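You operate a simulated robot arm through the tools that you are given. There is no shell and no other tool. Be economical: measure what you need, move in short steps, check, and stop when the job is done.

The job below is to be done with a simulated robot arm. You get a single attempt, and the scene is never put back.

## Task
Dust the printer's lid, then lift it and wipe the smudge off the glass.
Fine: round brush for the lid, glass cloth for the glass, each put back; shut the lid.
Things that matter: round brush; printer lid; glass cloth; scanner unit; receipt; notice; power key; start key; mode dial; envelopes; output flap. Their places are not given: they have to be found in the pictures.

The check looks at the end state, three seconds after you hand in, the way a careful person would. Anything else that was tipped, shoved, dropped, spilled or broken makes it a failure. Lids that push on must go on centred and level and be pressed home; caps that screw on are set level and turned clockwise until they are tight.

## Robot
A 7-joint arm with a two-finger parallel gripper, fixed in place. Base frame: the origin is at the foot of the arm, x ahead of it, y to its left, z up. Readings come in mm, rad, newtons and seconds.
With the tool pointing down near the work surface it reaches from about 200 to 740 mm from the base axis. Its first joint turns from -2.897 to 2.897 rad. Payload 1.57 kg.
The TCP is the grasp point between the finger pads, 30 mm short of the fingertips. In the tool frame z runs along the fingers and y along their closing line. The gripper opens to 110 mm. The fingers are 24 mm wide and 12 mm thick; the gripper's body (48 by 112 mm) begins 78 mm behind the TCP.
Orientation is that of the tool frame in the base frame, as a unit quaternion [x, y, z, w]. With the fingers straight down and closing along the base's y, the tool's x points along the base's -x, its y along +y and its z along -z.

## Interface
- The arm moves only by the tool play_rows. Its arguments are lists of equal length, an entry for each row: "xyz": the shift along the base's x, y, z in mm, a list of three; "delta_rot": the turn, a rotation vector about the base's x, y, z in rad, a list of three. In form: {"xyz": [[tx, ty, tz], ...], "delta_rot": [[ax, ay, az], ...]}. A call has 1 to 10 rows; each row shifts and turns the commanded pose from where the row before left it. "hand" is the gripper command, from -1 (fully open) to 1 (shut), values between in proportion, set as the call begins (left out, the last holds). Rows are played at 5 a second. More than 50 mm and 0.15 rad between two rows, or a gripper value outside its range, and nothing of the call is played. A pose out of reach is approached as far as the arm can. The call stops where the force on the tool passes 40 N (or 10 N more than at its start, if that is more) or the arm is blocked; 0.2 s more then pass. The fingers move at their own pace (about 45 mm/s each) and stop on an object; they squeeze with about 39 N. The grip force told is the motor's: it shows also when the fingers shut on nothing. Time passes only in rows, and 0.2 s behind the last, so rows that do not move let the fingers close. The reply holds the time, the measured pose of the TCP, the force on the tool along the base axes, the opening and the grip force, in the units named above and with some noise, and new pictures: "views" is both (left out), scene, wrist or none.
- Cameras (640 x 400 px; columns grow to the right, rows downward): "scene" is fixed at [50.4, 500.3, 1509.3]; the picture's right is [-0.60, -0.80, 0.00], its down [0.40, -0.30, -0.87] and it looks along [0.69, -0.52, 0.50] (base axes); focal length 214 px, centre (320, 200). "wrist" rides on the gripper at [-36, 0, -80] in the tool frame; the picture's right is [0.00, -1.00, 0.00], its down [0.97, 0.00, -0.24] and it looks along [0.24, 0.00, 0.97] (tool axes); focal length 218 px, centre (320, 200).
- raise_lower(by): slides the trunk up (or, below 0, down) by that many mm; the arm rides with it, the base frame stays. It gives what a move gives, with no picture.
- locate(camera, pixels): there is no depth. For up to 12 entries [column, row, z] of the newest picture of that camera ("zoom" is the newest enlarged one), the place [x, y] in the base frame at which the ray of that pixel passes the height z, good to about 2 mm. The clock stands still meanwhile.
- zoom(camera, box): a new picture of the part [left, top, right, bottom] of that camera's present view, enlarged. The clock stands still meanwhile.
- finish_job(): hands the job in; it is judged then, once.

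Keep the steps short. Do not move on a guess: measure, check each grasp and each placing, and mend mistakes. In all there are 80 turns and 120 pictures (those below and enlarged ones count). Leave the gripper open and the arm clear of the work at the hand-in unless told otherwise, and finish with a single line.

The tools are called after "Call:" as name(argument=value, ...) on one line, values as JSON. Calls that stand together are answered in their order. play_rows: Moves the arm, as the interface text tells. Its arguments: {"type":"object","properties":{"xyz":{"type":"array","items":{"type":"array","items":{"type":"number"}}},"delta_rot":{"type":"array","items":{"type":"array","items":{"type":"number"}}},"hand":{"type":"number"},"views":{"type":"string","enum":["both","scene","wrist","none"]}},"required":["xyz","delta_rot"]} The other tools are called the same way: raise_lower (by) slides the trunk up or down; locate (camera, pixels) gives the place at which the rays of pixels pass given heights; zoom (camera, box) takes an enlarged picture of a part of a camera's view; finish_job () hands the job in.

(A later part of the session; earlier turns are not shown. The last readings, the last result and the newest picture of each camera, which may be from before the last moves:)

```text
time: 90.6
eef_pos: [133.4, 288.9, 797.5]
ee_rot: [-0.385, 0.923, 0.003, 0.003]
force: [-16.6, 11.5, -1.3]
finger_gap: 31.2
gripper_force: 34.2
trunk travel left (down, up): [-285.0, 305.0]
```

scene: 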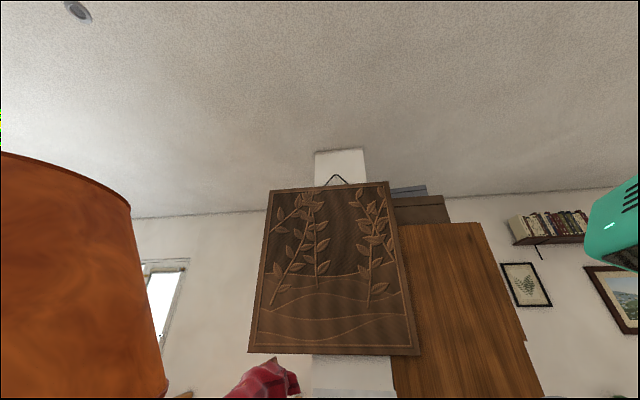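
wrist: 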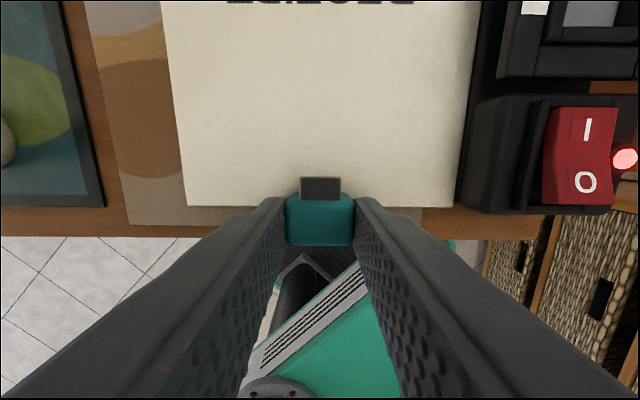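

The clip is gripped (31 mm). The receipt must go back by (-27,+8) at the clip and turn back about 4° (-0.07 rad). Sliding, releasing, lifting and viewing.

Call:
play_rows(xyz=[[-4.5, 1.3, 0], [-4.5, 1.3, 0], [-4.5, 1.3, 0], [-4.5, 1.3, 0], [-4.5, 1.4, 0], [-4.5, 1.4, 0], [0, 0, 0]], delta_rot=[[0, 0, -0.0117], [0, 0, -0.0117], [0, 0, -0.0117], [0, 0, -0.0117], [0, 0, -0.0117], [0, 0, -0.0117], [0, 0, 0]], views="wrist")

Call:
play_rows(xyz=[[0, 0, 0], [0, 0, 0], [0, 0, 0], [0, 0, 40], [0, 0, 40], [0, 0, 40], [0, 0, 0]], delta_rot=[[0, 0, 0], [0, 0, 0], [0, 0, 0], [0, 0, 0], [0, 0, 0], [0, 0, 0], [0, 0, 0]], hand=-0.1, views="wrist")

```text
time: 92.2
eef_pos: [106.8, 294.9, 798.4]
ee_rot: [-0.352, 0.936, 0.002, 0.002]
force: [2.8, 0.8, 0.0]
finger_gap: 31.0
gripper_force: 38.8
trunk travel left (down, up): [-285.0, 305.0]
```

wrist: 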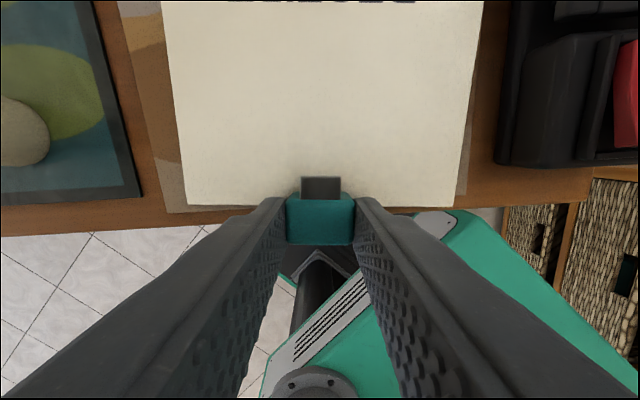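

```text
time: 93.8
eef_pos: [106.9, 294.3, 917.9]
ee_rot: [-0.352, 0.936, 0.002, 0.004]
force: [0.3, 0.0, 0.2]
finger_gap: 60.4
gripper_force: 0.1
trunk travel left (down, up): [-285.0, 305.0]
```

wrist: 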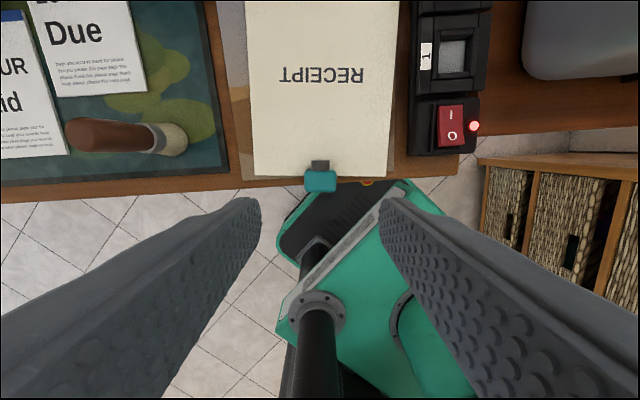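

The receipt is back with its original skew and margins. From two earlier views I compute the yellow folded cloth at about (550,-345), z≈1008 on the right shelf. Raising the trunk and travelling there high up.

Call:
raise_lower(by=230)

Call:
play_rows(xyz=[[40, -15, 0], [40, -15, 0], [40, -15, 0], [40, -15, 0], [40, -15, 0], [40, -15, 0], [0, 0, 0]], delta_rot=[[0, 0, -0.12], [0, 0, -0.12], [0, 0, -0.12], [0, 0, -0.12], [0, 0, -0.12], [0, 0, -0.12], [0, 0, 0]], hand=-1, views="none")

Call:
play_rows(xyz=[[18.75, -37.5, 0], [18.75, -37.5, 0], [18.75, -37.5, 0], [18.75, -37.5, 0], [18.75, -37.5, 0], [18.75, -37.5, 0], [18.75, -37.5, 0], [18.75, -37.5, 0], [0, -40, 0]], delta_rot=[[0, 0, 0], [0, 0, 0], [0, 0, 0], [0, 0, 0], [0, 0, 0], [0, 0, 0], [0, 0, 0], [0, 0, 0], [0, 0, 0]], views="wrist")

Call:
play_rows(xyz=[[7.5, -40, 0], [7.5, -40, 0], [7.5, -40, 0], [7.5, -40, 0], [5, -40, 0], [0, 0, 0]], delta_rot=[[0, 0, 0], [0, 0, 0], [0, 0, 0], [0, 0, 0], [0, 0, 0], [0, 0, 0]], views="wrist")

```text
time: 96.2
eef_pos: [106.3, 294.8, 1147.8]
ee_rot: [-0.352, 0.936, 0.002, 0.004]
force: [-0.4, -0.2, 0.0]
finger_gap: 60.7
gripper_force: 0.0
trunk travel left (down, up): [-515.0, 75.0]
```

```text
time: 97.8
eef_pos: [348.1, 205.2, 1148.2]
ee_rot: [0.0, 1.0, 0.001, 0.005]
force: [1.1, 0.0, -0.1]
finger_gap: 110.0
gripper_force: 0.0
trunk travel left (down, up): [-515.0, 75.0]
```

```text
time: 99.8
eef_pos: [498.5, -136.2, 1148.0]
ee_rot: [-0.001, 1.0, 0.002, 0.003]
force: [0.1, 0.0, 0.7]
finger_gap: 110.0
gripper_force: 0.1
trunk travel left (down, up): [-515.0, 75.0]
```

wrist: 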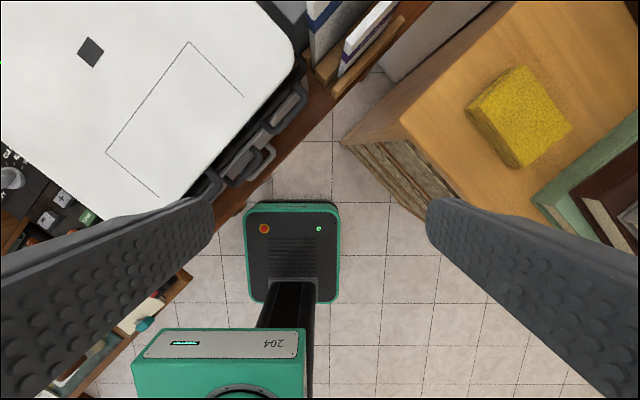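

```text
time: 101.2
eef_pos: [531.7, -335.7, 1147.9]
ee_rot: [-0.001, 1.0, 0.001, 0.003]
force: [0.3, -0.4, -0.8]
finger_gap: 110.2
gripper_force: 0.1
trunk travel left (down, up): [-515.0, 75.0]
```

wrist: 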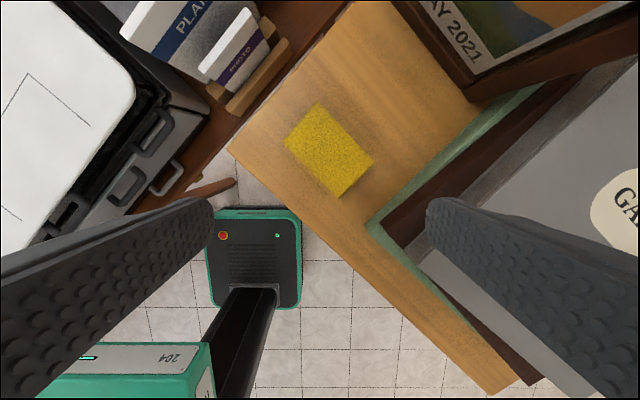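

The cloth is measured: top at (564,-344,987), 56×84 mm, long axis along (0.7,0.7). The lid must be open first, so I'll look at the printer's front edge from the front to find the lid's grip.

Call:
play_rows(xyz=[[-22.5, 36, -8], [-22.5, 36, -8], [-22.5, 36, -8], [-22.5, 36, -8], [-22.5, 36, -8], [-22.5, 36, -8]], delta_rot=[[0, 0, 0.1325], [0, 0, 0.1325], [0, 0, 0.1325], [0, 0, 0.1325], [0, 0, 0.1325], [0, 0, 0.1325]], views="none")

Call:
play_rows(xyz=[[0, 0, -10], [0, 0, -10], [0, 0, -10], [0, 0, -10], [0, 0, -10], [0, 0, 0]], delta_rot=[[0.1, -0.098, 0], [0.1, -0.098, 0], [0.1, -0.098, 0], [0.1, -0.098, 0], [0.1, -0.098, 0], [0, 0, 0]], views="wrist")

Call:
zoom(camera="wrist", box=[140, 80, 500, 300])

```text
time: 102.6
eef_pos: [392.6, -125.5, 1066.8]
ee_rot: [-0.379, 0.924, 0.033, -0.036]
force: [0.5, -0.3, -0.3]
finger_gap: 109.9
gripper_force: 0.0
trunk travel left (down, up): [-515.0, 75.0]
```

```text
time: 104.0
eef_pos: [411.1, -159.4, 1148.4]
ee_rot: [-0.378, 0.898, 0.095, 0.202]
force: [0.5, 0.6, -0.5]
finger_gap: 110.0
gripper_force: 0.1
out of reach, approached as far as the arm can: row 1, 2, 3, 4, 5
trunk travel left (down, up): [-515.0, 75.0]
```

wrist: 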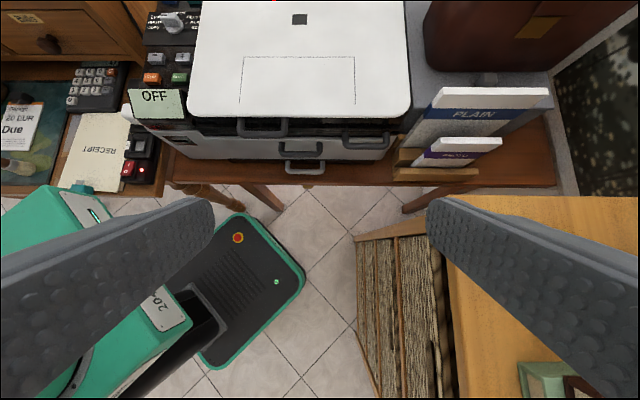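

```text
1.78 times, centred on (320, 190) of wrist
```

zoom: 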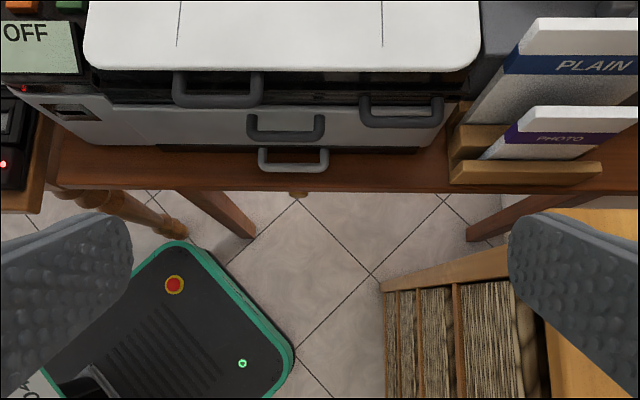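

Four handles are visible at the front. I'll zoom in to see which belongs to the lid and which to the scanner unit, and locate them.

Call:
zoom(camera="wrist", box=[180, 95, 420, 185])

Call:
locate(camera="wrist", pixels=[[262, 127, 930], [262, 127, 920], [262, 134, 920], [239, 127, 920], [287, 127, 920], [366, 140, 900], [300, 118, 940], [190, 117, 940], [409, 117, 940], [300, 19, 940], [300, 148, 890], [355, 72, 940]])

```text
2.67 times, centred on (300, 140) of wrist
```

zoom: 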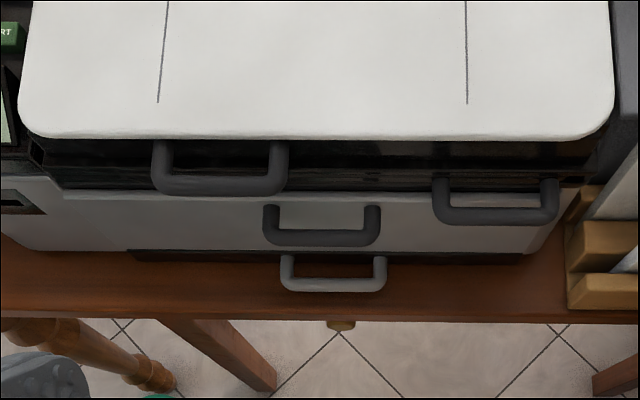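

```text
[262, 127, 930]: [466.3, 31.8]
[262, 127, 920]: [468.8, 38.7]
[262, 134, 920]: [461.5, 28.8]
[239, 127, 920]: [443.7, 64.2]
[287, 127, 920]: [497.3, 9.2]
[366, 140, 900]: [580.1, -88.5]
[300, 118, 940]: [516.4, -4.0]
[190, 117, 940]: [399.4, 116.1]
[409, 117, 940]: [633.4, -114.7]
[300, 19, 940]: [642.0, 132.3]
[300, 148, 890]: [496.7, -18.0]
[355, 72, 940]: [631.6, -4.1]
```

The upper-left handle attaches right under the white lid, so it is the lid's handle, about 77 mm wide and centred near (460,26), z≈925. The handle further right sits on the black scanner unit and must be avoided. I'll straighten the tool (fingers closing along the handle's length), go above it, and step down with views.

Call:
play_rows(xyz=[[10, 37, -10], [10, 37, -10], [10, 37, -10], [10, 37, -10], [9.3, 37.7, -8], [0, 0, -40], [0, 0, -40], [0, 0, 0]], delta_rot=[[-0.11, 0.1, 0], [-0.11, 0.1, 0], [-0.11, 0.1, 0], [0, 0, 0], [0, 0, 0], [0, 0, 0], [0, 0, 0], [0, 0, 0]], hand=-1, views="wrist")

Call:
zoom(camera="wrist", box=[200, 130, 440, 280])

```text
time: 105.8
eef_pos: [480.8, 27.9, 1045.7]
ee_rot: [-0.388, 0.922, 0.003, -0.002]
force: [0.0, 0.3, -0.1]
finger_gap: 109.9
gripper_force: 0.0
out of reach, approached as far as the arm can: row 7
trunk travel left (down, up): [-515.0, 75.0]
```

wrist: 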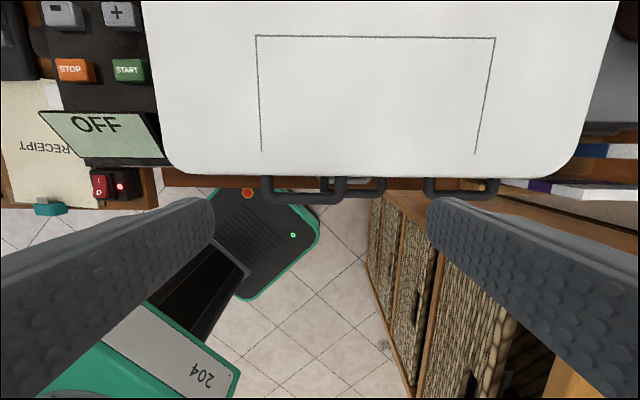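

```text
2.67 times, centred on (320, 205) of wrist
```

zoom: 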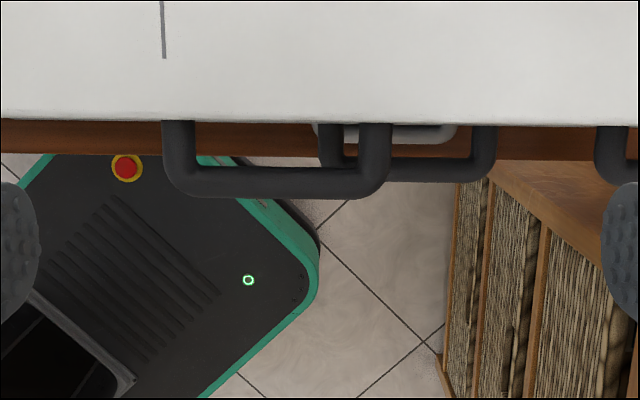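

The reach limit seems tied to the wrist yaw on this side. I'll flip the yaw by half a turn (same closing line), lower the trunk a little, align over the handle's ends at (461.6,31.2), and go down to TCP z≈938 for a check before gripping.

Call:
play_rows(xyz=[[0, 0, 20], [0, 0, 20], [0, 0, 10], [0, 0, 0], [0, 0, 0], [0, 0, 0], [0, 0, 0], [0, 0, 0]], delta_rot=[[0, 0, -0.1428], [0, 0, -0.1428], [0, 0, -0.1428], [0, 0, -0.1428], [0, 0, -0.1428], [0, 0, -0.1428], [0, 0, -0.1428], [0, 0, -0.1428]], views="none")

Call:
play_rows(xyz=[[0, 0, 0], [0, 0, 0], [0, 0, 0], [0, 0, 0], [0, 0, 0], [0, 0, 0], [0, 0, 0]], delta_rot=[[0, 0, -0.1428], [0, 0, -0.1428], [0, 0, -0.1428], [0, 0, -0.1428], [0, 0, -0.1428], [0, 0, -0.1428], [0, 0, -0.1428]], views="none")

Call:
play_rows(xyz=[[-5, 1, 0], [-5, 1, 0], [-5, 1, 0], [-4.2, 0.3, 0], [0, 0, 0], [0, 0, 0], [0, 0, 0]], delta_rot=[[0, 0, -0.1428], [0, 0, -0.1428], [0, 0, -0.1428], [0, 0, -0.1428], [0, 0, -0.1428], [0, 0, -0.1428], [0, 0, -0.1428]], views="none")

Call:
raise_lower(by=-70)

Call:
play_rows(xyz=[[0, 0, -20], [0, 0, -20], [0, 0, 0]], delta_rot=[[0, 0, 0], [0, 0, 0], [0, 0, 0]], views="wrist")

```text
time: 107.6
eef_pos: [482.2, 28.0, 1094.6]
ee_rot: [0.173, 0.985, 0.001, 0.002]
force: [0.1, -1.0, -0.3]
finger_gap: 109.9
gripper_force: 0.1
trunk travel left (down, up): [-515.0, 75.0]
```

```text
time: 109.2
eef_pos: [481.8, 26.9, 1095.6]
ee_rot: [0.623, 0.782, 0.0, 0.002]
force: [-0.6, -0.2, 0.2]
finger_gap: 109.9
gripper_force: 0.1
trunk travel left (down, up): [-515.0, 75.0]
```

```text
time: 110.8
eef_pos: [462.1, 31.7, 1096.0]
ee_rot: [0.922, 0.387, -0.001, 0.001]
force: [-0.3, -0.6, -0.5]
finger_gap: 110.0
gripper_force: 0.0
trunk travel left (down, up): [-515.0, 75.0]
```

```text
time: 111.9
eef_pos: [461.9, 31.5, 1026.9]
ee_rot: [0.921, 0.389, -0.001, 0.002]
force: [0.2, 0.5, 0.0]
finger_gap: 110.1
gripper_force: 0.0
trunk travel left (down, up): [-445.0, 145.0]
```

```text
time: 112.7
eef_pos: [463.5, 31.0, 987.8]
ee_rot: [0.921, 0.389, -0.003, 0.001]
force: [0.0, -0.5, 0.8]
finger_gap: 109.9
gripper_force: 0.0
trunk travel left (down, up): [-445.0, 145.0]
```

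wrist: 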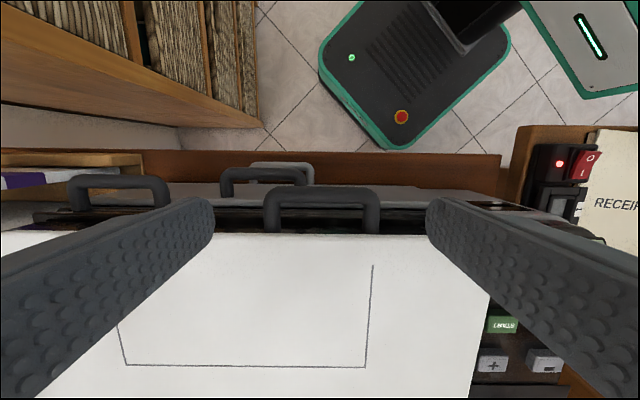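

Perfect alignment: the handle (cols 264–381) is centred between the fingers. I'll descend to 938, grip the handle's ends, and swing the lid up along its hinge arc in stages.

Call:
play_rows(xyz=[[-0.7, 0, -25], [0, 0, -15], [0, 0, -10], [0, 0, 0]], delta_rot=[[0, 0, 0], [0, 0, 0], [0, 0, 0], [0, 0, 0]], views="none")

Call:
play_rows(xyz=[[0, 0, 0], [0, 0, 0], [0, 0, 0], [0, 0, 0]], delta_rot=[[0, 0, 0], [0, 0, 0], [0, 0, 0], [0, 0, 0]], hand=1, views="wrist")

Call:
play_rows(xyz=[[0.8, 0.8, 15.5], [0.9, 0.9, 15.5], [1.8, 1.8, 15.5], [2.3, 2.3, 15.4], [6.2, 6.3, 30.3], [8.4, 8.6, 29.3], [10.3, 10.6, 28.1]], delta_rot=[[0, 0, 0], [0, 0, 0], [0, 0, 0], [0, 0, 0], [0, 0, 0], [0, 0, 0], [0, 0, 0]], views="wrist")

Call:
play_rows(xyz=[[12.3, 12.6, 26.5], [14.2, 14.5, 24.7], [15.7, 16.1, 22.5], [17.3, 17.7, 20.3], [18.5, 18.9, 17.6]], delta_rot=[[0, 0, 0], [0, 0, 0], [0, 0, 0], [0, 0, 0], [0, 0, 0]], views="wrist")

```text
time: 113.7
eef_pos: [489.1, 33.1, 968.0]
ee_rot: [0.921, 0.389, -0.004, 0.001]
force: [0.1, 0.5, 0.4]
finger_gap: 110.1
gripper_force: 0.0
out of reach, approached as far as the arm can: row 1, 2, 3
trunk travel left (down, up): [-445.0, 145.0]
```

```text
time: 114.7
eef_pos: [489.2, 33.0, 968.3]
ee_rot: [0.921, 0.389, -0.004, 0.002]
force: [-0.5, 0.5, -0.4]
finger_gap: 21.7
gripper_force: 0.1
trunk travel left (down, up): [-445.0, 145.0]
```

wrist: 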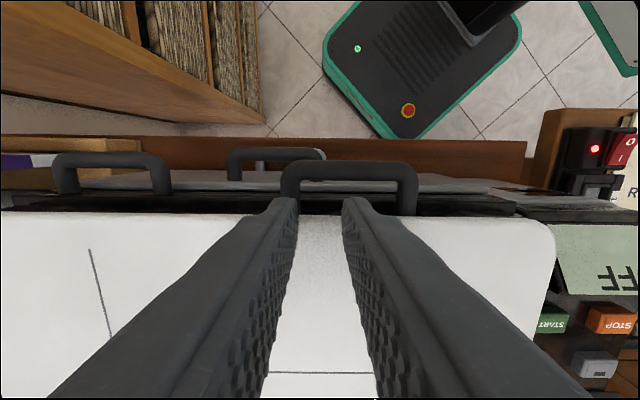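

```text
time: 116.3
eef_pos: [520.2, 66.0, 1116.2]
ee_rot: [0.921, 0.39, -0.004, 0.001]
force: [-0.9, -0.1, -0.2]
finger_gap: 0.1
gripper_force: 21.3
trunk travel left (down, up): [-445.0, 145.0]
```

wrist: 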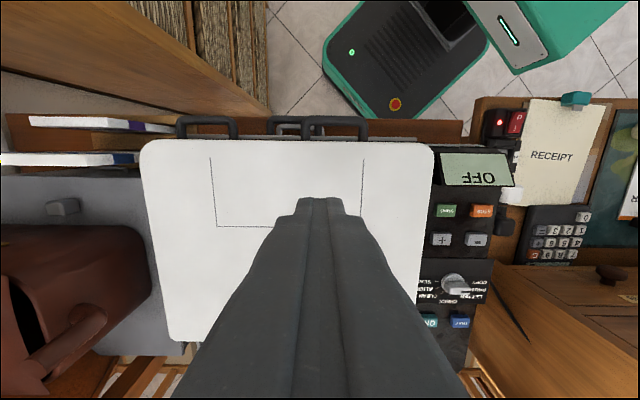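

```text
time: 117.5
eef_pos: [585.5, 128.2, 1208.8]
ee_rot: [0.921, 0.389, -0.001, 0.001]
force: [0.2, -1.0, 0.4]
finger_gap: 0.0
gripper_force: 21.8
out of reach, approached as far as the arm can: row 1, 5
trunk travel left (down, up): [-445.0, 145.0]
```

wrist: 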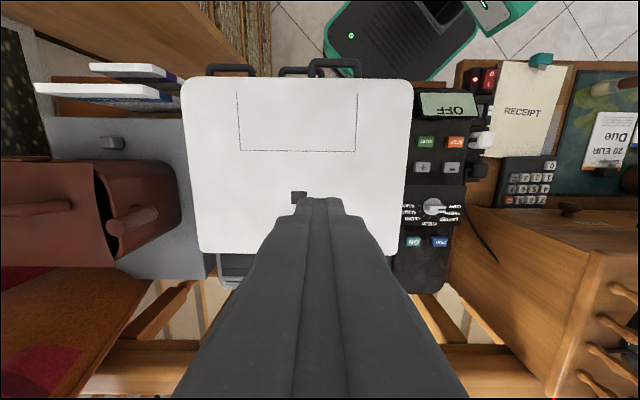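

The arm can't go that low with this trunk height, so it came up without touching anything and the lid is still closed. I'll retry with the trunk 70 mm lower, then use trunk raises for the first near-vertical part of the arc and arm rows for the rest.

Call:
play_rows(xyz=[[-30.6, -24.3, -37], [-30.7, -24.3, -37], [-30.7, -24.3, -37], [-30.7, -24.3, -37], [0, 0, 0], [0, 0, 0]], delta_rot=[[0, 0, 0], [0, 0, 0], [0, 0, 0], [0, 0, 0], [0, 0, 0], [0, 0, 0]], hand=-1, views="none")

Call:
raise_lower(by=-75)

Call:
play_rows(xyz=[[0, 0, -24], [0, 0, -24], [0, 0, 0]], delta_rot=[[0, 0, 0], [0, 0, 0], [0, 0, 0]], views="wrist")

Call:
play_rows(xyz=[[0, 0, 0], [0, 0, 0], [0, 0, 0], [0, 0, 0]], delta_rot=[[0, 0, 0], [0, 0, 0], [0, 0, 0], [0, 0, 0]], hand=1, views="none")

Call:
play_rows(xyz=[[2, 2, 0]], delta_rot=[[0, 0, 0]], views="none")

Call:
raise_lower(by=50)

Call:
play_rows(xyz=[[5.7, 5.8, 0]], delta_rot=[[0, 0, 0]], views="wrist")

Call:
raise_lower(by=40)

Call:
play_rows(xyz=[[8.7, 8.9, 0]], delta_rot=[[0, 0, 0]], views="none")

Call:
raise_lower(by=35)

Call:
play_rows(xyz=[[10.4, 10.6, 0]], delta_rot=[[0, 0, 0]], views="none")

Call:
raise_lower(by=28)

Call:
play_rows(xyz=[[5.4, 5.5, 0], [10.8, 11, 23], [14.2, 14.5, 24.7], [15.7, 16.1, 22.5], [17.3, 17.7, 20.3], [18.5, 18.9, 17.6], [19.6, 20.1, 14.8], [20.5, 20.9, 12], [0, 0, 0]], delta_rot=[[0, 0, 0], [0, 0, 0], [0, 0, 0], [0, 0, 0], [0, 0, 0], [0, 0, 0], [0, 0, 0], [0, 0, 0], [0, 0, 0]], views="wrist")

```text
refused: row 1 steps farther than a row can; nothing moved
```

```text
time: 118.6
eef_pos: [587.5, 127.4, 1132.7]
ee_rot: [0.921, 0.389, -0.001, 0.002]
force: [0.7, -0.2, 0.0]
finger_gap: 0.0
gripper_force: 21.8
trunk travel left (down, up): [-370.0, 220.0]
```

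```text
time: 119.4
eef_pos: [585.9, 126.4, 1083.4]
ee_rot: [0.921, 0.389, -0.002, 0.001]
force: [0.4, 0.1, 0.6]
finger_gap: 0.0
gripper_force: 21.2
trunk travel left (down, up): [-370.0, 220.0]
```

wrist: 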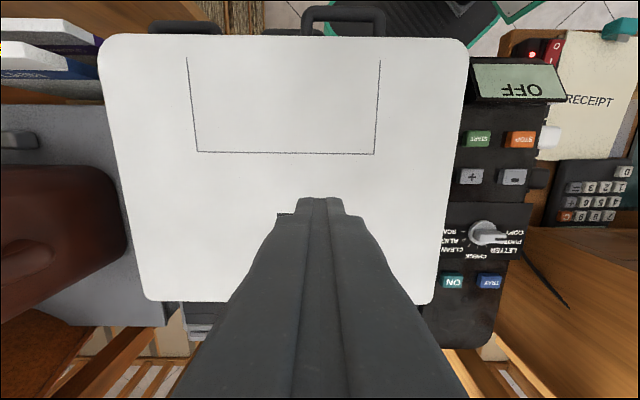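

```text
time: 120.4
eef_pos: [586.6, 128.6, 1085.0]
ee_rot: [0.921, 0.389, -0.002, 0.001]
force: [-0.4, -0.1, 0.6]
finger_gap: 0.4
gripper_force: 21.0
trunk travel left (down, up): [-370.0, 220.0]
```

```text
time: 120.8
eef_pos: [589.2, 129.6, 1083.9]
ee_rot: [0.921, 0.389, -0.002, 0.001]
force: [-0.3, 0.0, 0.2]
finger_gap: 0.0
gripper_force: 21.4
trunk travel left (down, up): [-370.0, 220.0]
```

```text
time: 121.7
eef_pos: [589.9, 129.8, 1134.8]
ee_rot: [0.921, 0.389, -0.001, 0.002]
force: [0.1, -0.6, -0.1]
finger_gap: 0.0
gripper_force: 21.1
trunk travel left (down, up): [-420.0, 170.0]
```

```text
time: 122.1
eef_pos: [593.7, 135.0, 1134.4]
ee_rot: [0.922, 0.388, -0.002, 0.002]
force: [-0.4, -0.2, -0.7]
finger_gap: 0.3
gripper_force: 21.2
trunk travel left (down, up): [-420.0, 170.0]
```

wrist: 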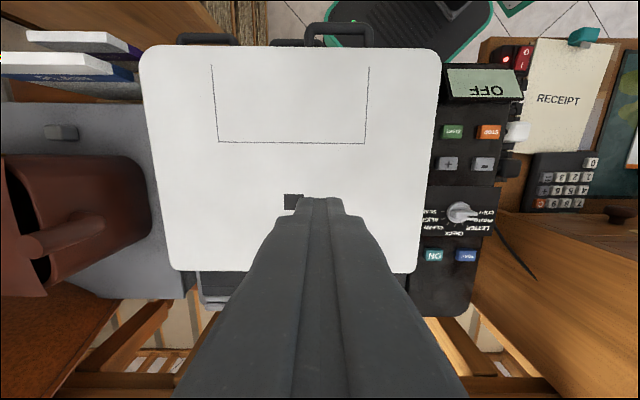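

```text
time: 123.0
eef_pos: [595.1, 135.1, 1174.0]
ee_rot: [0.921, 0.389, -0.003, 0.002]
force: [0.1, -0.7, -0.2]
finger_gap: 0.0
gripper_force: 21.0
trunk travel left (down, up): [-460.0, 130.0]
```

```text
time: 123.3
eef_pos: [603.6, 145.2, 1174.7]
ee_rot: [0.921, 0.389, -0.001, 0.002]
force: [-0.3, -0.9, 0.5]
finger_gap: 0.2
gripper_force: 20.5
trunk travel left (down, up): [-460.0, 130.0]
```

```text
time: 124.1
eef_pos: [603.6, 144.5, 1209.8]
ee_rot: [0.921, 0.39, -0.001, 0.001]
force: [-0.4, -0.8, -1.1]
finger_gap: 0.1
gripper_force: 21.4
trunk travel left (down, up): [-495.0, 95.0]
```

```text
time: 124.5
eef_pos: [614.0, 153.7, 1209.3]
ee_rot: [0.921, 0.389, -0.002, 0.002]
force: [-0.1, 0.0, -0.2]
finger_gap: 0.0
gripper_force: 21.3
trunk travel left (down, up): [-495.0, 95.0]
```

```text
time: 125.3
eef_pos: [613.5, 153.7, 1236.8]
ee_rot: [0.921, 0.389, -0.001, 0.001]
force: [0.5, -0.3, -0.1]
finger_gap: 0.0
gripper_force: 21.1
trunk travel left (down, up): [-523.0, 67.0]
```

```text
time: 127.3
eef_pos: [586.6, 222.9, 1255.3]
ee_rot: [0.921, 0.389, -0.001, 0.002]
force: [-0.4, 0.2, 0.3]
finger_gap: 0.0
gripper_force: 21.6
out of reach, approached as far as the arm can: row 2, 3, 4, 5, 6, 7, 8
trunk travel left (down, up): [-523.0, 67.0]
5 turns are left
```

wrist: 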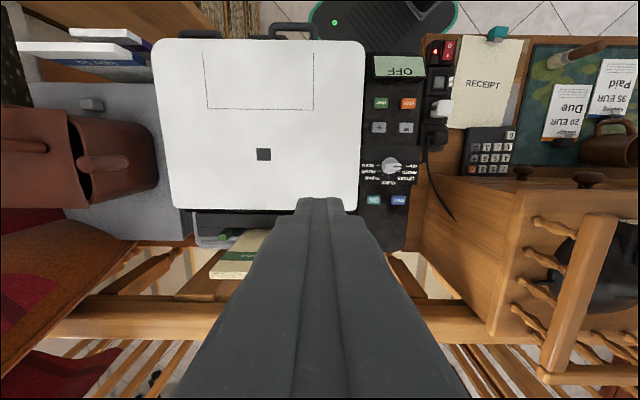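

Refused again because of a row over 50 mm (53.8), so no contact was made and the lid is still closed. Redoing with checked row lengths: approach high, let the trunk do the vertical part, grip the handle, raise along the arc to about 75°, then release and view.

Call:
play_rows(xyz=[[-20.6, -32, -25], [-20.6, -32, -25], [-20.6, -32, -25], [-20.6, -32, -25], [-20.7, -32, -25], [-20.7, -31.9, -25], [0, 0, 0], [0, 0, 0]], delta_rot=[[0, 0, 0], [0, 0, 0], [0, 0, 0], [0, 0, 0], [0, 0, 0], [0, 0, 0], [0, 0, 0], [0, 0, 0]], hand=-1, views="none")

Call:
raise_lower(by=-115)

Call:
raise_lower(by=-52)

Call:
play_rows(xyz=[[0, 0, 0], [0, 0, 0], [0, 0, 0], [0, 0, 0]], delta_rot=[[0, 0, 0], [0, 0, 0], [0, 0, 0], [0, 0, 0]], hand=1, views="wrist")

Call:
play_rows(xyz=[[2, 2, 0]], delta_rot=[[0, 0, 0]], views="none")

Call:
raise_lower(by=50)

Call:
play_rows(xyz=[[5.7, 5.8, 0]], delta_rot=[[0, 0, 0]], views="wrist")

Call:
raise_lower(by=40)

Call:
play_rows(xyz=[[8.7, 8.9, 0]], delta_rot=[[0, 0, 0]], views="none")

Call:
raise_lower(by=35)

Call:
play_rows(xyz=[[10.4, 10.6, 0]], delta_rot=[[0, 0, 0]], views="none")

Call:
raise_lower(by=28)

Call:
play_rows(xyz=[[10.8, 11, 0]], delta_rot=[[0, 0, 0]], views="none")

Call:
raise_lower(by=22)

Call:
play_rows(xyz=[[11.4, 11.6, 0]], delta_rot=[[0, 0, 0]], views="none")

Call:
raise_lower(by=20)

Call:
play_rows(xyz=[[6, 6.1, 0], [18, 18.4, 27], [17.3, 17.7, 20.3], [18.5, 18.9, 17.6], [19.6, 20.1, 14.8], [20.5, 20.9, 12], [10.6, 10.8, 4.8], [0, 0, 0]], delta_rot=[[0, 0, 0], [0, 0, 0], [0, 0, 0], [0, 0, 0], [0, 0, 0], [0, 0, 0], [0, 0, 0], [0, 0, 0]], views="wrist")

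Call:
play_rows(xyz=[[0, 0, 0], [0, 0, 0], [0, 0, 0], [-20, -20, 10], [-20, -20, 10], [-20, -20, 0], [-20, -20, 0]], delta_rot=[[0, 0, 0], [0, 0, 0], [0, 0, 0], [0, 0, 0], [0, 0, 0], [0, 0, 0], [0, 0, 0]], hand=-1, views="wrist")

```text
time: 129.1
eef_pos: [461.8, 30.5, 1105.1]
ee_rot: [0.921, 0.389, -0.002, 0.002]
force: [-0.3, 0.1, 0.3]
finger_gap: 109.7
gripper_force: 0.0
trunk travel left (down, up): [-523.0, 67.0]
```

```text
time: 130.5
eef_pos: [461.2, 29.7, 989.8]
ee_rot: [0.922, 0.388, -0.001, 0.002]
force: [-0.8, 0.6, -0.2]
finger_gap: 110.1
gripper_force: 0.0
trunk travel left (down, up): [-408.0, 182.0]
```

```text
time: 131.5
eef_pos: [461.1, 31.4, 937.6]
ee_rot: [0.921, 0.389, -0.002, 0.002]
force: [-0.1, 0.4, 0.3]
finger_gap: 110.0
gripper_force: 0.1
trunk travel left (down, up): [-356.0, 234.0]
```

```text
time: 132.5
eef_pos: [462.3, 30.9, 937.6]
ee_rot: [0.921, 0.389, -0.002, 0.002]
force: [4.1, -3.9, 0.6]
finger_gap: 80.6
gripper_force: 34.5
trunk travel left (down, up): [-356.0, 234.0]
```

wrist: 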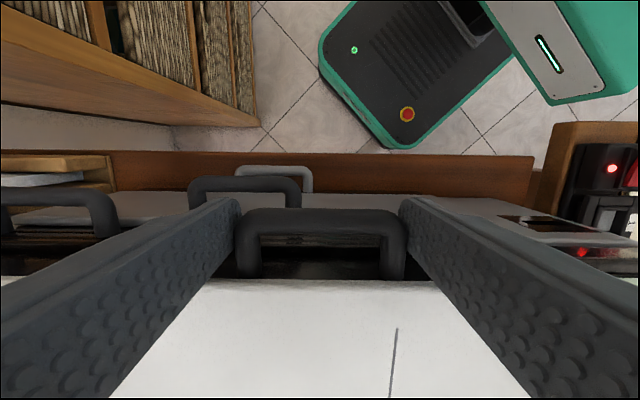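

```text
time: 132.9
eef_pos: [463.0, 30.9, 936.4]
ee_rot: [0.922, 0.388, -0.002, 0.001]
force: [-8.2, -16.3, 1.4]
finger_gap: 80.6
gripper_force: 44.8
trunk travel left (down, up): [-356.0, 234.0]
```

```text
time: 133.8
eef_pos: [466.1, 33.7, 988.1]
ee_rot: [0.921, 0.39, 0.0, 0.002]
force: [6.8, -1.5, 0.0]
finger_gap: 80.8
gripper_force: 44.4
trunk travel left (down, up): [-406.0, 184.0]
```

```text
time: 134.4
eef_pos: [466.5, 34.0, 987.1]
ee_rot: [0.923, 0.385, -0.006, 0.0]
force: [-15.3, -29.8, 5.5]
finger_gap: 81.1
gripper_force: 45.1
trunk travel left (down, up): [-406.0, 184.0]
stopped in row 1: the force on the tool passed its limit (the readings are from after the stop); the commanded pose is now the measured one
```

wrist: 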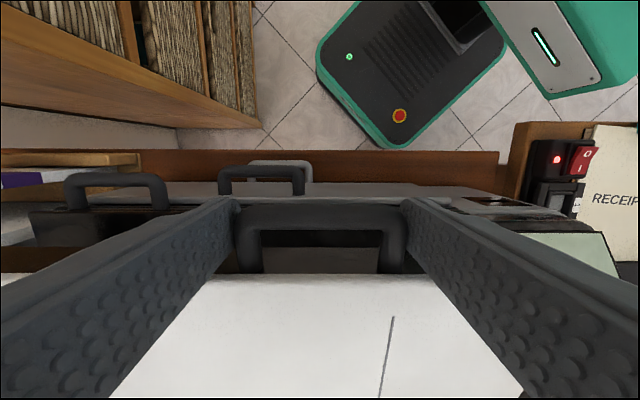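

```text
time: 135.2
eef_pos: [472.3, 40.4, 1026.8]
ee_rot: [0.921, 0.39, -0.002, 0.002]
force: [21.9, 11.9, -5.0]
finger_gap: 81.0
gripper_force: 45.0
trunk travel left (down, up): [-446.0, 144.0]
```

```text
time: 135.6
eef_pos: [472.3, 40.3, 1028.9]
ee_rot: [0.923, 0.384, -0.008, 0.0]
force: [-22.1, -31.0, 8.9]
finger_gap: 80.7
gripper_force: 45.0
trunk travel left (down, up): [-446.0, 144.0]
```

```text
time: 136.4
eef_pos: [481.5, 50.1, 1061.9]
ee_rot: [0.921, 0.391, -0.002, 0.002]
force: [23.3, 14.8, -10.7]
finger_gap: 80.7
gripper_force: 44.9
trunk travel left (down, up): [-481.0, 109.0]
```

```text
time: 136.8
eef_pos: [481.9, 50.3, 1065.5]
ee_rot: [0.923, 0.384, -0.006, 0.0]
force: [-26.0, -28.5, 12.0]
finger_gap: 81.5
gripper_force: 45.2
trunk travel left (down, up): [-481.0, 109.0]
```

```text
time: 137.5
eef_pos: [490.5, 60.0, 1088.4]
ee_rot: [0.921, 0.39, -0.004, 0.001]
force: [18.6, 11.4, -10.9]
finger_gap: 81.0
gripper_force: 44.7
trunk travel left (down, up): [-509.0, 81.0]
```

```text
time: 138.1
eef_pos: [494.2, 61.7, 1094.7]
ee_rot: [0.924, 0.382, -0.007, -0.001]
force: [-16.1, -29.6, 15.2]
finger_gap: 81.1
gripper_force: 45.1
trunk travel left (down, up): [-509.0, 81.0]
stopped in row 1: the force on the tool passed its limit (the readings are from after the stop); the commanded pose is now the measured one
```

```text
time: 138.8
eef_pos: [500.2, 68.6, 1111.8]
ee_rot: [0.922, 0.387, -0.006, -0.001]
force: [18.6, -1.4, -7.7]
finger_gap: 81.0
gripper_force: 45.2
trunk travel left (down, up): [-531.0, 59.0]
```

```text
time: 139.3
eef_pos: [503.3, 71.8, 1117.4]
ee_rot: [0.924, 0.382, -0.01, 0.0]
force: [-14.7, -26.9, 14.6]
finger_gap: 81.0
gripper_force: 45.5
trunk travel left (down, up): [-531.0, 59.0]
stopped in row 1: the force on the tool passed its limit (the readings are from after the stop); the commanded pose is now the measured one
```

```text
time: 140.0
eef_pos: [509.8, 77.4, 1131.2]
ee_rot: [0.923, 0.385, -0.011, 0.0]
force: [16.7, 0.2, -9.6]
finger_gap: 80.7
gripper_force: 44.9
trunk travel left (down, up): [-551.0, 39.0]
```

```text
time: 140.9
eef_pos: [552.8, 121.8, 1196.9]
ee_rot: [0.924, 0.381, -0.004, 0.0]
force: [-3.9, -21.6, 21.7]
finger_gap: 81.5
gripper_force: 45.3
trunk travel left (down, up): [-551.0, 39.0]
stopped in row 4: the force on the tool passed its limit (the readings are from after the stop); the commanded pose is now the measured one
```

wrist: 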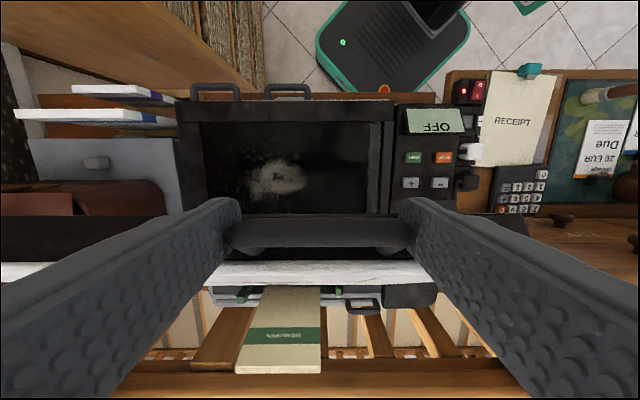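

```text
time: 141.5
eef_pos: [553.2, 122.7, 1199.3]
ee_rot: [0.925, 0.38, -0.004, 0.001]
force: [-13.9, 2.8, 13.7]
finger_gap: 105.2
gripper_force: 0.0
trunk travel left (down, up): [-551.0, 39.0]
stopped in row 3: the force on the tool passed its limit (the readings are from after the stop); the commanded pose is now the measured one
4 turns are left
```

wrist: 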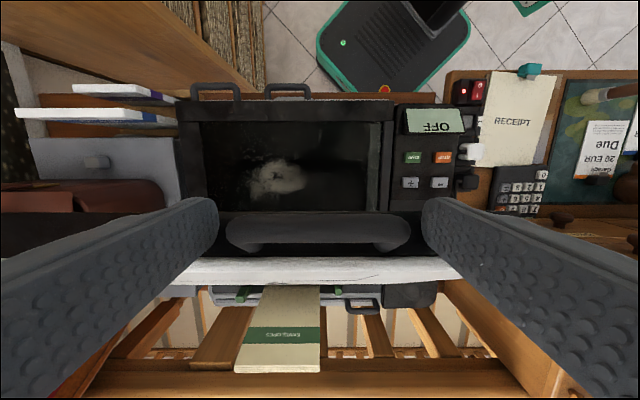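

The lid is up to about 48° and stays, and the smudge shows at (275,178), i.e. around (620,78). Fitting the arc gives a hinge at n≈700. I'll regrip, swing further to about 66° for clearance, release, and go above the cloth with the tool yawed and tilted for the grasp.

Call:
play_rows(xyz=[[0, 0, 0], [0, 0, 0], [0, 0, 0]], delta_rot=[[0, 0, 0], [0, 0, 0], [0, 0, 0]], hand=1, views="none")

Call:
play_rows(xyz=[[6.1, 6.3, 6.9], [6.2, 6.3, 6.8], [14.4, 14.7, 13.9], [15, 15.4, 12.4], [15.6, 15.9, 10.9], [0, 0, 0]], delta_rot=[[0, 0, 0], [0, 0, 0], [0, 0, 0], [0, 0, 0], [0, 0, 0], [0, 0, 0]], views="none")

Call:
play_rows(xyz=[[0, 0, 0], [0, 0, 0], [0, 0, 0], [0, 0, 0]], delta_rot=[[0, 0, 0], [0, 0, 0], [0, 0, 0], [0, 0, 0]], hand=-1, views="none")

Call:
play_rows(xyz=[[-20, -20, 0], [-20, -20, 0], [-20, -20, 0], [0, 0, 0]], delta_rot=[[0, 0, 0], [0, 0, 0], [0, 0, 0], [0, 0, 0]], views="wrist")

Call:
play_rows(xyz=[[-0.5, -40, -11], [-0.5, -40, -11], [-0.5, -40, -11], [-0.5, -40, -11], [-0.5, -40, -11], [-0.5, -40, -11]], delta_rot=[[0, 0, 0.1418], [0, 0, 0.1418], [0, 0, 0.1418], [0, 0, 0.1418], [0, 0, 0.1418], [0, 0, 0.1418]], views="none")

Call:
play_rows(xyz=[[-0.5, -40, -11], [-0.5, -40, -11], [-0.5, -40, -11], [-0.5, -40, -11], [-0.5, -40, -11], [0, 0, 0]], delta_rot=[[0, 0, 0.1418], [0, 0, 0.1418], [0, 0, 0.1418], [0, 0, 0.1418], [0, 0, 0.1418], [0, 0, 0]], views="none")

Call:
raise_lower(by=-60)

Call:
play_rows(xyz=[[0, 0, 0], [0, 0, 0], [0, 0, 0], [0, 0, 0]], delta_rot=[[-0.0943, -0.0943, 0], [-0.0943, -0.0943, 0], [-0.0943, -0.0943, 0], [0, 0, 0]], views="wrist")

```text
time: 142.3
eef_pos: [553.0, 121.6, 1198.0]
ee_rot: [0.925, 0.38, -0.004, 0.0]
force: [-3.8, -24.4, 25.8]
finger_gap: 81.9
gripper_force: 27.0
trunk travel left (down, up): [-551.0, 39.0]
```

```text
time: 143.7
eef_pos: [613.4, 181.8, 1246.0]
ee_rot: [0.924, 0.383, -0.005, 0.0]
force: [15.9, -21.6, 7.3]
finger_gap: 81.1
gripper_force: 44.9
trunk travel left (down, up): [-551.0, 39.0]
```

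```text
time: 144.7
eef_pos: [611.2, 183.7, 1244.7]
ee_rot: [0.924, 0.382, -0.009, 0.0]
force: [-0.2, -0.2, 0.8]
finger_gap: 110.1
gripper_force: 0.0
trunk travel left (down, up): [-551.0, 39.0]
```

```text
time: 145.7
eef_pos: [552.3, 123.4, 1245.2]
ee_rot: [0.924, 0.381, -0.007, 0.0]
force: [0.2, -0.3, 0.7]
finger_gap: 109.7
gripper_force: 0.1
trunk travel left (down, up): [-551.0, 39.0]
```

wrist: 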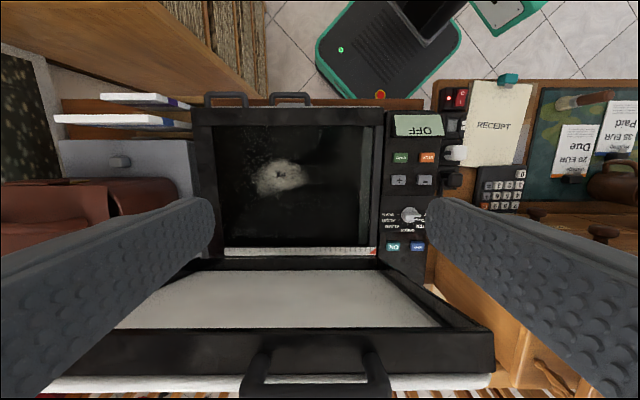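

```text
time: 147.1
eef_pos: [548.1, -116.8, 1179.7]
ee_rot: [0.684, 0.73, -0.006, 0.003]
force: [0.4, -0.3, -0.5]
finger_gap: 109.9
gripper_force: 0.2
trunk travel left (down, up): [-551.0, 39.0]
```

```text
time: 148.5
eef_pos: [546.0, -315.8, 1124.9]
ee_rot: [0.389, 0.921, -0.005, 0.005]
force: [0.1, -0.2, 0.1]
finger_gap: 110.0
gripper_force: 0.1
trunk travel left (down, up): [-551.0, 39.0]
```

```text
time: 149.5
eef_pos: [545.9, -315.2, 1064.7]
ee_rot: [0.389, 0.921, -0.006, 0.006]
force: [-0.5, 1.0, 0.6]
finger_gap: 109.5
gripper_force: 0.1
trunk travel left (down, up): [-491.0, 99.0]
```

```text
time: 150.5
eef_pos: [589.5, -336.3, 1116.2]
ee_rot: [0.385, 0.908, -0.065, 0.15]
force: [-0.3, -0.2, -0.6]
finger_gap: 110.1
gripper_force: 0.1
out of reach, approached as far as the arm can: row 1, 2, 3
trunk travel left (down, up): [-491.0, 99.0]
3 turns are left
```

wrist: 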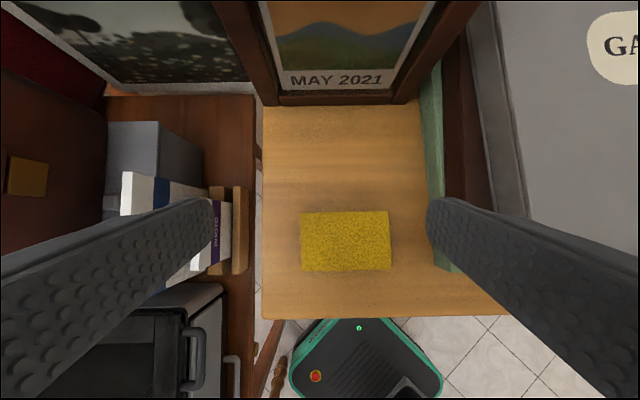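

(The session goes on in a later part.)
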